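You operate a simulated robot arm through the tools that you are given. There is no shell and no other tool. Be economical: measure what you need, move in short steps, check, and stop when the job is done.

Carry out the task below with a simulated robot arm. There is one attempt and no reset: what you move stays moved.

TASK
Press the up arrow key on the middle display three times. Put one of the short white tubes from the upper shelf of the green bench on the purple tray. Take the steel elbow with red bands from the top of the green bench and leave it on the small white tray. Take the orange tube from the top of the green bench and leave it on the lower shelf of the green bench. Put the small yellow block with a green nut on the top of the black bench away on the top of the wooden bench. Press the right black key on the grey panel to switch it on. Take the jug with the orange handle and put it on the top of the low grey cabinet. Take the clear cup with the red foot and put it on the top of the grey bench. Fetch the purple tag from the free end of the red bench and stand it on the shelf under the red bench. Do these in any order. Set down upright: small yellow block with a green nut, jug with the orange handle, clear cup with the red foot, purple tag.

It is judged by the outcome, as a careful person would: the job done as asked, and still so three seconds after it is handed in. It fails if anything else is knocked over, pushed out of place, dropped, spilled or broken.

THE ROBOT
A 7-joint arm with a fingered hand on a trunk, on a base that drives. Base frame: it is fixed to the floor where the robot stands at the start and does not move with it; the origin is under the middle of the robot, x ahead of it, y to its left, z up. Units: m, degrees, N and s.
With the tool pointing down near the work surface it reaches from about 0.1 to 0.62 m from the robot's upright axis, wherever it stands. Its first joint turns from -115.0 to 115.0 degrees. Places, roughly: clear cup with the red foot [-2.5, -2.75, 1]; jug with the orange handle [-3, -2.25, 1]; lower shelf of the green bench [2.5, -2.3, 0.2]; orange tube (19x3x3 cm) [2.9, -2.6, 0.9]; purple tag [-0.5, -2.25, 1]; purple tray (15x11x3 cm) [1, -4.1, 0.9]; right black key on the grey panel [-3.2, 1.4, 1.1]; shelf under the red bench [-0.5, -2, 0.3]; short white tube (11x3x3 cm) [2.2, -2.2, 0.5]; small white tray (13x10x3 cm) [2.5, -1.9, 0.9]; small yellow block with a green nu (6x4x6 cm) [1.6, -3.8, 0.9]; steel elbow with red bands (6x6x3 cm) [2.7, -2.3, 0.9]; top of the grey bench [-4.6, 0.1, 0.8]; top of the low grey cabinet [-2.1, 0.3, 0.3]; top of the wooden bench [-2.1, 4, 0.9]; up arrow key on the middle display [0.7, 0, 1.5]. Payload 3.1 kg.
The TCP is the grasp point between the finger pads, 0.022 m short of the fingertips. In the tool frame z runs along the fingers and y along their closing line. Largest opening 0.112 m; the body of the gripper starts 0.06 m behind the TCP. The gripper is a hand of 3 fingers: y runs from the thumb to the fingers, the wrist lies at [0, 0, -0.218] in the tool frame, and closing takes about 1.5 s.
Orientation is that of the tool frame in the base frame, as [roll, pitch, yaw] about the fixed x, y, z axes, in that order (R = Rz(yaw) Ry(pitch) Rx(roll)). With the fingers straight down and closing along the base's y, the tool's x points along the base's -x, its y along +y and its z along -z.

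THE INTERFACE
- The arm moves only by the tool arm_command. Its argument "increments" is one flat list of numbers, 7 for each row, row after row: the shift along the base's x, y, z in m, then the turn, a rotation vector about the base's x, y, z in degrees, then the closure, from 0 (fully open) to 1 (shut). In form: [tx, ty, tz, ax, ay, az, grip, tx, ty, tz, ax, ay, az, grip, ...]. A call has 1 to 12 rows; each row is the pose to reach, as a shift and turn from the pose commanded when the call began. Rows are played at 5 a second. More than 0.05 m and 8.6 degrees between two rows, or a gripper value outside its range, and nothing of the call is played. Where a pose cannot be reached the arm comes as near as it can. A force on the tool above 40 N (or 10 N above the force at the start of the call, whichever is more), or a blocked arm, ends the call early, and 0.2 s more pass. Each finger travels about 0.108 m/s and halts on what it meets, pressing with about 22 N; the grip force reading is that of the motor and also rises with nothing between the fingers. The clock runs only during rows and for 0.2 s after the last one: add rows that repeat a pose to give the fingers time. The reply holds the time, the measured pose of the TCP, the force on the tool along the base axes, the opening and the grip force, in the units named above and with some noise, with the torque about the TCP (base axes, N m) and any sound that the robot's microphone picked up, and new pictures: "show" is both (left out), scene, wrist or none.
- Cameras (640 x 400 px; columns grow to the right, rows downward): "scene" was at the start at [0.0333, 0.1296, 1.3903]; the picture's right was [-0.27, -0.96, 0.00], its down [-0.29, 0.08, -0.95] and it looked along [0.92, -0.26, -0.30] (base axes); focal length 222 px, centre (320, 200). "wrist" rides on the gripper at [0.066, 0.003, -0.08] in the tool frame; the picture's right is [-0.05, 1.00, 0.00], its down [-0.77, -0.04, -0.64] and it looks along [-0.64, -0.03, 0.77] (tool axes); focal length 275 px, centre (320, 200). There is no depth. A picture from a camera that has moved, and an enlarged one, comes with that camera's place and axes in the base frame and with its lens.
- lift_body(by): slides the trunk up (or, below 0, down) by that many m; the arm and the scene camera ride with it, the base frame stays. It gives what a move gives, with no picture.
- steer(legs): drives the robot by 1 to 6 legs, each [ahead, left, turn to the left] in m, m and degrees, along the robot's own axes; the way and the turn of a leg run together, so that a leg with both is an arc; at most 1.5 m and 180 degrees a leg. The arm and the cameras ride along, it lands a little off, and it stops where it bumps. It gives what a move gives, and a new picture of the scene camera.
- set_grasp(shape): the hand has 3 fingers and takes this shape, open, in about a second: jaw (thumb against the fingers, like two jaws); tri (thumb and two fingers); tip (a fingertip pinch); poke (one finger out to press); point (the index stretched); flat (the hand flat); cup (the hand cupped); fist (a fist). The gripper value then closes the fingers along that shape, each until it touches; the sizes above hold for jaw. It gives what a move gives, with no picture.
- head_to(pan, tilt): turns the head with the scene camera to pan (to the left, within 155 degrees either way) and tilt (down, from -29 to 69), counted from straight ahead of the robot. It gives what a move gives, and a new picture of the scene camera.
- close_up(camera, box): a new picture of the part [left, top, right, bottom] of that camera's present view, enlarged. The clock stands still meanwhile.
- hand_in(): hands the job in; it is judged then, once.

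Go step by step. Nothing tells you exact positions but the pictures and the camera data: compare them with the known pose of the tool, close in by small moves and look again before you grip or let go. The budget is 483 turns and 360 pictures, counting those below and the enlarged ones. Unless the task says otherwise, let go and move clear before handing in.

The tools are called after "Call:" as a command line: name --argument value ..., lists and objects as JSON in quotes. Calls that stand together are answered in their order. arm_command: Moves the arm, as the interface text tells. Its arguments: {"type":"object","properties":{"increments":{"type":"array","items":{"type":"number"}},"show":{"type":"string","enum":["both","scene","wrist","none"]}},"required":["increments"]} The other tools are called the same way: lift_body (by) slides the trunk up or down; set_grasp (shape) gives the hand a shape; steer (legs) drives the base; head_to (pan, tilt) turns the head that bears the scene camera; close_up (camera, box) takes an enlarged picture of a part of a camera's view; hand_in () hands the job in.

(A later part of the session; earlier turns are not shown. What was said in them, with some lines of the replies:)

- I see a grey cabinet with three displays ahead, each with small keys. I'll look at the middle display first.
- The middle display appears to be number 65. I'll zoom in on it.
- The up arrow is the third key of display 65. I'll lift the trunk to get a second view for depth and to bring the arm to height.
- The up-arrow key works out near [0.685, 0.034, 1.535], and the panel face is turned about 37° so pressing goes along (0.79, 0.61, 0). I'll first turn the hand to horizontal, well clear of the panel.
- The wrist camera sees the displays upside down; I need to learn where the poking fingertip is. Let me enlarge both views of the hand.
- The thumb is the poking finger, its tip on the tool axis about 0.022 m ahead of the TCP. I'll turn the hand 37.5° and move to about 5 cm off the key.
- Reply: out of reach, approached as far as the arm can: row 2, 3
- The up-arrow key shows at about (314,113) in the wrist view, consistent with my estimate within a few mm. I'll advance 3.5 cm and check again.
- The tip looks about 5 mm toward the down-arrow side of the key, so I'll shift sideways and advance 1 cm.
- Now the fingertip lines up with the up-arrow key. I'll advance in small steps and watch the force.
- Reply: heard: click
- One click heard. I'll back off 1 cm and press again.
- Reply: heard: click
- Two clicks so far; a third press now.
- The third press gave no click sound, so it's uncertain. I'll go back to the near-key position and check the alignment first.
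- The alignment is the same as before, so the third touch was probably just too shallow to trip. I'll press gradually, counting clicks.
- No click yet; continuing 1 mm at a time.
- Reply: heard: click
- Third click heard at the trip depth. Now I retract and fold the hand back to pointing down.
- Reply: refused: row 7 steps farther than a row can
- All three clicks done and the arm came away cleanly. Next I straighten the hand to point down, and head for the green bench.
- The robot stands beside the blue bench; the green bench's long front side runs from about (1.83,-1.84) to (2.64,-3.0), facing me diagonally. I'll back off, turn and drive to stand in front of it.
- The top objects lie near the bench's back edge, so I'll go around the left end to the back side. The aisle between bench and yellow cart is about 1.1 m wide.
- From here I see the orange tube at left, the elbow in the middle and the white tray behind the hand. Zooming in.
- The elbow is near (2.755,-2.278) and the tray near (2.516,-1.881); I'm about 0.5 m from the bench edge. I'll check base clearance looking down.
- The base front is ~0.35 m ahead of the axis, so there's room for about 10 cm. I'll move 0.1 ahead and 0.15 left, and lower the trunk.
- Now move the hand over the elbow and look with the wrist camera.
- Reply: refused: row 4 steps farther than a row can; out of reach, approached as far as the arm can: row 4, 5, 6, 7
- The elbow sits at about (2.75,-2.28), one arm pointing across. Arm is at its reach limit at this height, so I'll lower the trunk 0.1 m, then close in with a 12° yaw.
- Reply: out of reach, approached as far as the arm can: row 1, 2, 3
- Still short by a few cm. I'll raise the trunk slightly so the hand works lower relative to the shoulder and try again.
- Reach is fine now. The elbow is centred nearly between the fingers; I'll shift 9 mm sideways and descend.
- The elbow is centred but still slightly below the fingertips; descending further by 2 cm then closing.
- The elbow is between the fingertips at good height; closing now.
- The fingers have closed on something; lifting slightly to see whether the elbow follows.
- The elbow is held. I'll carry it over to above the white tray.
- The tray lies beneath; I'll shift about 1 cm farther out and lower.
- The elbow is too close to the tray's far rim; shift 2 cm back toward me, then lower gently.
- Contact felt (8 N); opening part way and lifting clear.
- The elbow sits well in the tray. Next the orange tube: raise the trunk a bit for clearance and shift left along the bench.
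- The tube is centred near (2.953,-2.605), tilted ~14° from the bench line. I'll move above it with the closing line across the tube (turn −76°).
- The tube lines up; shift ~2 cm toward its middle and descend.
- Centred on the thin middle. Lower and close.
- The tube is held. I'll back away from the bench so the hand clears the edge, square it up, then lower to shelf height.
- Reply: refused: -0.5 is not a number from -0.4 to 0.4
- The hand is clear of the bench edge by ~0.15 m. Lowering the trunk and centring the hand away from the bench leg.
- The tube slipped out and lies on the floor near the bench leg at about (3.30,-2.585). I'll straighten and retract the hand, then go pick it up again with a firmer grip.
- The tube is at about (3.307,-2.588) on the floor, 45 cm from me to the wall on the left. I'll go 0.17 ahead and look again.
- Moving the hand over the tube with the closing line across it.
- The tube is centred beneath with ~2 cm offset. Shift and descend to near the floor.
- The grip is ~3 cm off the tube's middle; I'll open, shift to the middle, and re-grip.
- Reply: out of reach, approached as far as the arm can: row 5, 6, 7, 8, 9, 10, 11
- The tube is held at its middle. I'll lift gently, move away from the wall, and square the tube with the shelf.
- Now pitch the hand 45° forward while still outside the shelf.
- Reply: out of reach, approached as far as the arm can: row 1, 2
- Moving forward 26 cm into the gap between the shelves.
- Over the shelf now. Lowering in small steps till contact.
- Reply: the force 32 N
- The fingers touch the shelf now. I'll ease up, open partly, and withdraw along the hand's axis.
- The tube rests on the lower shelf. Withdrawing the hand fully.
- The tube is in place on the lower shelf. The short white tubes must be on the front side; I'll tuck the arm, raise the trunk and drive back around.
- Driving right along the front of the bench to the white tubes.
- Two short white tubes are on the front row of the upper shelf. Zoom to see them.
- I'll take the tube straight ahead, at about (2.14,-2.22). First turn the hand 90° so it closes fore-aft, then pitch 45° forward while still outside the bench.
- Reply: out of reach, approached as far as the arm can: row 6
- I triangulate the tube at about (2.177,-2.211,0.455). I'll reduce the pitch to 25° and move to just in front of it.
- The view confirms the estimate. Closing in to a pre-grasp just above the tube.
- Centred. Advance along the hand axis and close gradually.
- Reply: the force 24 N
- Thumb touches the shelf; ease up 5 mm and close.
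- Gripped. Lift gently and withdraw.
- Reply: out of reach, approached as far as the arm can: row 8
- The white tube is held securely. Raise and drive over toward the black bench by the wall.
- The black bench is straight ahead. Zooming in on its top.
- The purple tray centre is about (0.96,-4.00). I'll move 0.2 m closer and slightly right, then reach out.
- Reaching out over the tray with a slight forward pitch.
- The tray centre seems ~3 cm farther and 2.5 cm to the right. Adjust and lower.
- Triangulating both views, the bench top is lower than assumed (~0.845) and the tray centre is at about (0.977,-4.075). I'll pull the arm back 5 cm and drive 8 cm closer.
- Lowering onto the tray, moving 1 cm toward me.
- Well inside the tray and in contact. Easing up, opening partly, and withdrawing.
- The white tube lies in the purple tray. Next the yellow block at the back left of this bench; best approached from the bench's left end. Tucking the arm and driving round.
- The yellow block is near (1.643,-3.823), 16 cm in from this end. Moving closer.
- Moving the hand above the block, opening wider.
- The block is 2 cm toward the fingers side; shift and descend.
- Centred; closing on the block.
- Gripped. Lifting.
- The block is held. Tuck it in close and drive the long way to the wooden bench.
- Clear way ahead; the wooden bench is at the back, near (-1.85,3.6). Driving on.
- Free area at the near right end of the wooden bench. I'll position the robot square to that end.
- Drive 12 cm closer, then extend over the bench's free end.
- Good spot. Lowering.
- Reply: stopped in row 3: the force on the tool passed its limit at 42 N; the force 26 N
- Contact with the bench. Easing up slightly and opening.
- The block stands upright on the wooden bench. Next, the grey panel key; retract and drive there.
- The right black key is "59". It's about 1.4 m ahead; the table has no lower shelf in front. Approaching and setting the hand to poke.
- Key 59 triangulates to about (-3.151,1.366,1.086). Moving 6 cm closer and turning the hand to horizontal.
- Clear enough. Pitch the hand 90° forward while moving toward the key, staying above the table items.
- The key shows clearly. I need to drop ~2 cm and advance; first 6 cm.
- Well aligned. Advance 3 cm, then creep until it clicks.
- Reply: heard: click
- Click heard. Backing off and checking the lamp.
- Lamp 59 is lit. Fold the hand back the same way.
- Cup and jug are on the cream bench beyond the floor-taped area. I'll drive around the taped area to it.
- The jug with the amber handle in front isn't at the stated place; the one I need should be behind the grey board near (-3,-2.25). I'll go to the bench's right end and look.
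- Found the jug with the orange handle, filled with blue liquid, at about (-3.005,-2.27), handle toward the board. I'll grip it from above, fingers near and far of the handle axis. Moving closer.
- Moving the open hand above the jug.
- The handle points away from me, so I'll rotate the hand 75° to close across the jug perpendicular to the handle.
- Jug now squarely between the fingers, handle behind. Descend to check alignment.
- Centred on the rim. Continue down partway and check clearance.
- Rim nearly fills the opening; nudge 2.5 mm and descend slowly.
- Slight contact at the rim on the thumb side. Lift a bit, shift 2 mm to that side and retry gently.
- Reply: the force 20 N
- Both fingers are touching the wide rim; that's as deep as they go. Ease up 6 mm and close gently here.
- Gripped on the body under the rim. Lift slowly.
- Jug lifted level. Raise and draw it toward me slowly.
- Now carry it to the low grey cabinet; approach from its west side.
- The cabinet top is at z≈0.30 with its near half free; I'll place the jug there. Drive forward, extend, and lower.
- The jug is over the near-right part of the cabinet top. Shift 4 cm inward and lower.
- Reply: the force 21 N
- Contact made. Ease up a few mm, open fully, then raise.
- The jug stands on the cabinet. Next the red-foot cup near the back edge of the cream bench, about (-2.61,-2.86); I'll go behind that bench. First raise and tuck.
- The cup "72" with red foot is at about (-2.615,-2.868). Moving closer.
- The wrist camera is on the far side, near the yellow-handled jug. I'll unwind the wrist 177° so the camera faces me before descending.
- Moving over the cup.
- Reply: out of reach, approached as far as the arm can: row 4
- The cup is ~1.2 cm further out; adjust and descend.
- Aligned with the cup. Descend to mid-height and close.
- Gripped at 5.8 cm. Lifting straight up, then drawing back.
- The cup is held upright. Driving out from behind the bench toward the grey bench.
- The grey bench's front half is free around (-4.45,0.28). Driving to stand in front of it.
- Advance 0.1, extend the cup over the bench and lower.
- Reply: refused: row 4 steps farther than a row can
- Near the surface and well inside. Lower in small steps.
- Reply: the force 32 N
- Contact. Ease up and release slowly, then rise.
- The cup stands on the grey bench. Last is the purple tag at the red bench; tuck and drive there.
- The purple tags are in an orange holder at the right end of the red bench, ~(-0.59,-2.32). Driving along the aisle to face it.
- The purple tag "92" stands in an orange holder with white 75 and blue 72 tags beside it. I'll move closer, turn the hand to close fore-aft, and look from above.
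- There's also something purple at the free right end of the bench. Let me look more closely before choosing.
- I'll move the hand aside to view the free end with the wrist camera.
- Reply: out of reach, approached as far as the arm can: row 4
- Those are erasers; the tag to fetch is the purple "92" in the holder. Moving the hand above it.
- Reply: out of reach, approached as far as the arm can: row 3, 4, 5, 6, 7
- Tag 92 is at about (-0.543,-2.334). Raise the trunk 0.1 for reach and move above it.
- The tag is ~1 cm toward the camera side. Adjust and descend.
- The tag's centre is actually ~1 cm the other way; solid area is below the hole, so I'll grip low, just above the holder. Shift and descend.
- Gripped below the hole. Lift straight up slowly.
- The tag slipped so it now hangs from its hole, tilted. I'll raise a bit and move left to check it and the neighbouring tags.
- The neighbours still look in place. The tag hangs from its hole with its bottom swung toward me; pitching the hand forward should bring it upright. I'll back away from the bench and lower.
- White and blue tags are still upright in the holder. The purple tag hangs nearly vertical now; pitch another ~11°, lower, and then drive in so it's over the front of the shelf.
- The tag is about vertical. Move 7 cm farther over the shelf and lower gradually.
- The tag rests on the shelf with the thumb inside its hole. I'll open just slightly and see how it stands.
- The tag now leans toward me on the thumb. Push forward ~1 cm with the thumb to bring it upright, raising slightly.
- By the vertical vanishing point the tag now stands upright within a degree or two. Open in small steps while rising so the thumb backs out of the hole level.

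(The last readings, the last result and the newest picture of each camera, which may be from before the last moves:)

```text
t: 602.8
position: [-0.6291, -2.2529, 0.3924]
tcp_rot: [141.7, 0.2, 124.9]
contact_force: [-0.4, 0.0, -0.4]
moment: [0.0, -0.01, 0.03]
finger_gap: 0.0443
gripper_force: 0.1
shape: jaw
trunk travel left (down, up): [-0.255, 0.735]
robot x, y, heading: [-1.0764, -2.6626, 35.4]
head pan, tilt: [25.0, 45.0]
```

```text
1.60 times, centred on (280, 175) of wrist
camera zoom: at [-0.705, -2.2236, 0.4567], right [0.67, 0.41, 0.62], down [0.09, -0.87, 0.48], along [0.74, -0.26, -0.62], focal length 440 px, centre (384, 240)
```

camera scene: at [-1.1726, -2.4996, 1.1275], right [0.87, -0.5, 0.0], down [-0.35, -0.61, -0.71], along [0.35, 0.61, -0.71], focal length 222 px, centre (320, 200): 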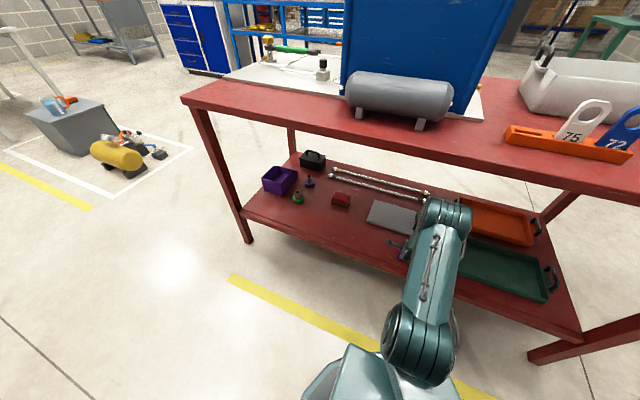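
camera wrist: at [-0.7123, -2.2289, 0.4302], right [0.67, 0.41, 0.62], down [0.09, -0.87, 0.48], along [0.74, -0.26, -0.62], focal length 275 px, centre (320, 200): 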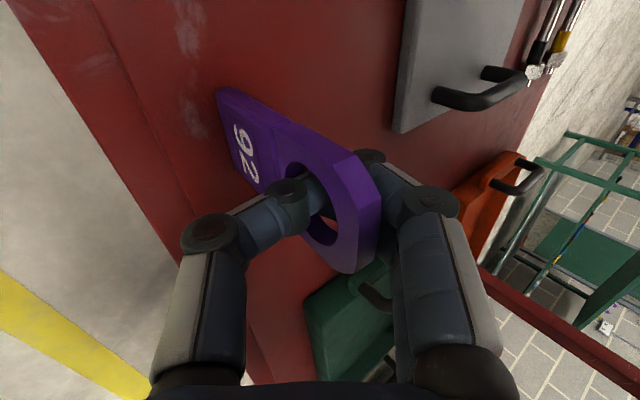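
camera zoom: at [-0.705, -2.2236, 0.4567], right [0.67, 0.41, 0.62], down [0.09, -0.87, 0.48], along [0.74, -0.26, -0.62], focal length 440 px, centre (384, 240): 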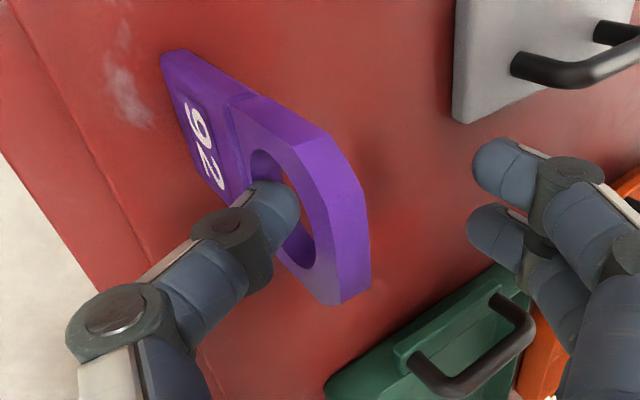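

Call:
arm_command --increments '[0, 0, 0.002, 0, 0, 0, 0.56, 0, 0, 0.004, 0, 0, 0, 0.52, 0, 0, 0.006, 0, 0, 0, 0.47, 0, 0, 0.008, 0, 0, 0, 0.42, 0, 0, 0.01, 0, 0, 0, 0.37, 0, 0, 0.01, 0, 0, 0, 0.37]' --show "none"

Call:
close_up --camera "wrist" --box '[120, 40, 440, 300]'

```text
t: 604.2
position: [-0.6299, -2.251, 0.4025]
tcp_rot: [141.5, 0.2, 124.9]
contact_force: [0.8, -0.1, 0.9]
moment: [0.0, -0.01, 0.05]
finger_gap: 0.0698
gripper_force: 0.0
shape: jaw
trunk travel left (down, up): [-0.255, 0.735]
robot x, y, heading: [-1.0787, -2.6624, 35.1]
head pan, tilt: [25.0, 45.0]
```

```text
1.54 times, centred on (280, 170) of wrist
camera zoom: at [-0.705, -2.2233, 0.4667], right [0.67, 0.41, 0.62], down [0.09, -0.87, 0.48], along [0.74, -0.26, -0.62], focal length 424 px, centre (382, 246)
```

zoom: 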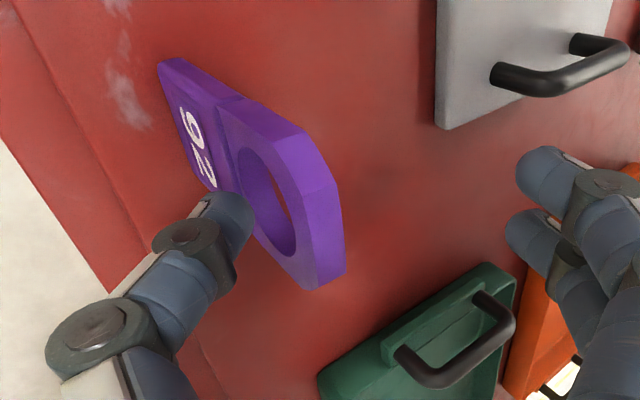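

The tag stands on its own. Open wider, then lift straight up to clear it.

Call:
arm_command --increments '[0, 0, 0.003, 0, 0, 0, 0.3, 0, 0, 0.007, 0, 0, 0, 0.2, 0, 0, 0.011, 0, 0, 0, 0.1, 0, 0, 0.015, 0, 0, 0, 0.02, 0, 0, 0.018, 0, 0, 0, 0]' --show "wrist"

```text
t: 605.4
position: [-0.6292, -2.2526, 0.4209]
tcp_rot: [141.6, 0.0, 124.9]
contact_force: [-0.4, 0.3, -0.7]
moment: [-0.01, 0.0, 0.03]
finger_gap: 0.1115
gripper_force: 0.0
shape: jaw
trunk travel left (down, up): [-0.255, 0.735]
robot x, y, heading: [-1.0806, -2.6641, 35.1]
head pan, tilt: [25.0, 45.0]
camera wrist: at [-0.7042, -2.2238, 0.4851], right [0.67, 0.41, 0.62], down [0.09, -0.87, 0.48], along [0.74, -0.26, -0.62], focal length 275 px, centre (320, 200)
```

wrist: 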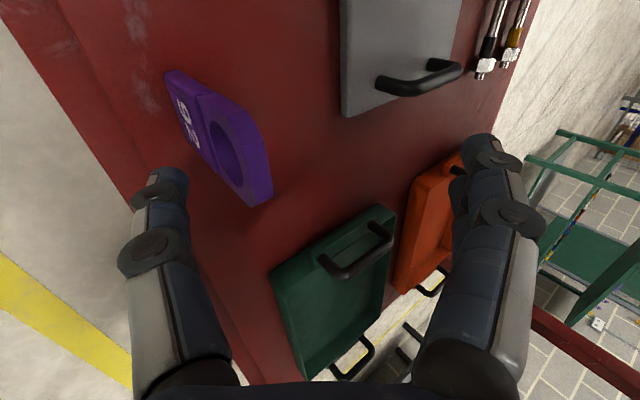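

Standing well. Lift straight up further until all fingers are above it.

Call:
arm_command --increments '[0, 0, 0.02, 0, 0, 0, 0, 0, 0, 0.045, 0, 0, 0, 0, 0, 0, 0.07, 0, 0, 0, 0, 0, 0, 0.095, 0, 0, 0, 0]' --show "wrist"

Call:
close_up --camera "scene" --box '[360, 190, 480, 265]'

```text
t: 606.4
position: [-0.6299, -2.2525, 0.5169]
tcp_rot: [141.6, 0.0, 124.8]
contact_force: [0.3, 0.3, -0.2]
moment: [0.01, 0.02, 0.01]
finger_gap: 0.1119
gripper_force: 0.1
shape: jaw
trunk travel left (down, up): [-0.255, 0.735]
robot x, y, heading: [-1.0786, -2.666, 35.2]
head pan, tilt: [25.0, 45.0]
camera wrist: at [-0.7044, -2.2236, 0.58], right [0.67, 0.41, 0.62], down [0.09, -0.87, 0.48], along [0.74, -0.26, -0.62], focal length 275 px, centre (320, 200)
```

wrist: 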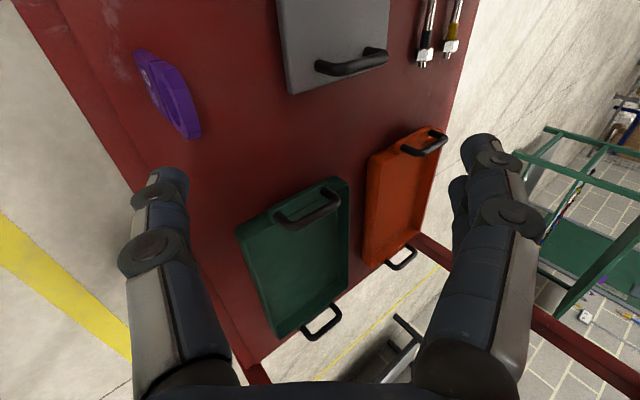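

```text
5.33 times, centred on (420, 228) of scene
camera zoom: at [-1.1727, -2.4996, 1.1275], right [0.87, -0.5, 0.0], down [-0.35, -0.61, -0.71], along [0.35, 0.61, -0.71], focal length 1186 px, centre (-213, 53)
```

zoom: 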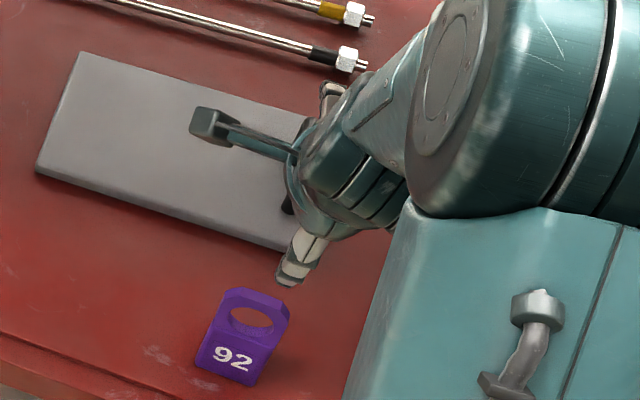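

The tag stands upright and the fingers are above it. Withdraw the hand straight back, then back the robot off.

Call:
arm_command --increments '[0, 0, 0.02, 0, 0, 0, 0, -0.03, -0.021, 0.02, 0, 0, 0, 0, -0.065, -0.045, 0.02, 0, 0, 0, 0, -0.1, -0.07, 0.02, 0, 0, 0, 0, -0.135, -0.094, 0.02, 0, 0, 0, 0, -0.16, -0.112, 0.02, 0, 0, 0, 0]' --show "none"

Call:
steer --legs '[[-0.4, 0, 0]]'

Call:
head_to --pan 0 --tilt 30

Call:
close_up --camera "scene" --box '[200, 110, 440, 260]'

```text
t: 607.8
position: [-0.7903, -2.3631, 0.5349]
tcp_rot: [141.5, 0.1, 125.1]
contact_force: [0.3, 0.5, 0.5]
moment: [0.0, 0.0, -0.03]
finger_gap: 0.112
gripper_force: 0.1
shape: jaw
trunk travel left (down, up): [-0.255, 0.735]
robot x, y, heading: [-1.0781, -2.6655, 34.9]
head pan, tilt: [25.0, 45.0]
```

```text
t: 610.2
position: [-1.1122, -2.5902, 0.5358]
tcp_rot: [141.5, 0.1, 124.6]
contact_force: [0.5, 0.0, -0.9]
moment: [0.0, -0.03, 0.03]
finger_gap: 0.1116
gripper_force: 0.1
shape: jaw
trunk travel left (down, up): [-0.255, 0.735]
robot x, y, heading: [-1.4043, -2.8855, 34.5]
head pan, tilt: [25.0, 45.0]
camera scene: at [-1.4959, -2.7255, 1.1275], right [0.86, -0.5, 0.0], down [-0.36, -0.61, -0.71], along [0.36, 0.61, -0.71], focal length 222 px, centre (320, 200)
```

scene: 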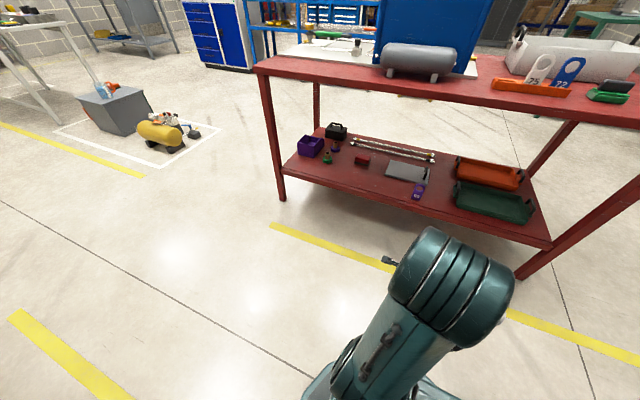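

```text
t: 611.1
position: [-1.1121, -2.591, 0.5354]
tcp_rot: [141.6, 0.1, 124.8]
contact_force: [0.1, -0.3, 0.7]
moment: [0.02, -0.01, 0.0]
finger_gap: 0.1117
gripper_force: 0.1
shape: jaw
trunk travel left (down, up): [-0.255, 0.735]
robot x, y, heading: [-1.4022, -2.8908, 34.9]
head pan, tilt: [0.0, 30.0]
camera scene: at [-1.4626, -2.7441, 1.15], right [0.57, -0.82, 0.0], down [-0.41, -0.29, -0.87], along [0.71, 0.49, -0.5], focal length 222 px, centre (320, 200)
```

scene: 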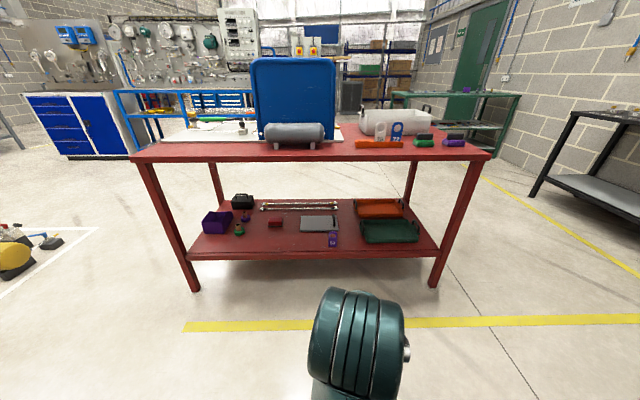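

```text
2.67 times, centred on (320, 185) of scene
camera zoom: at [-1.4626, -2.7441, 1.15], right [0.57, -0.82, 0.0], down [-0.41, -0.29, -0.87], along [0.71, 0.49, -0.5], focal length 593 px, centre (320, 240)
```

zoom: 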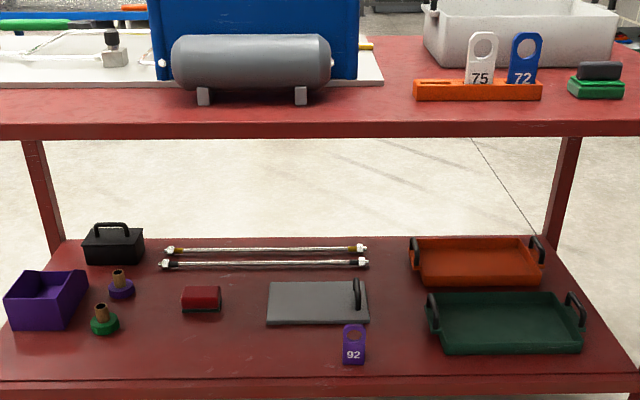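

All nine jobs look complete: the tag is upright on the shelf under the red bench, and its neighbours are undisturbed. Handing in.

Call:
hand_in

```text
The job is handed in.
```

I finished all nine tasks and handed the job in, with two uncertainties you should know about.

- **Up arrow key:** I heard three clicks, but it took four touches because one made no sound. That display was dark throughout, so I couldn't check the count on it.
- **Orange tube:** it slipped out of the hand and fell to the floor before I picked it up again. It is now on the lower shelf of the green bench.

The rest ended as asked:

- **White tube and elbow:** the short white tube is in the purple tray, and the steel elbow is in the small white tray.
- **Grey panel key:** I pressed the right black key (59), and its lamp came on.
- **Upright items:** the yellow block, jug, cup and purple tag are all standing upright where you asked. I took the purple tag to be 92, from the orange holder.
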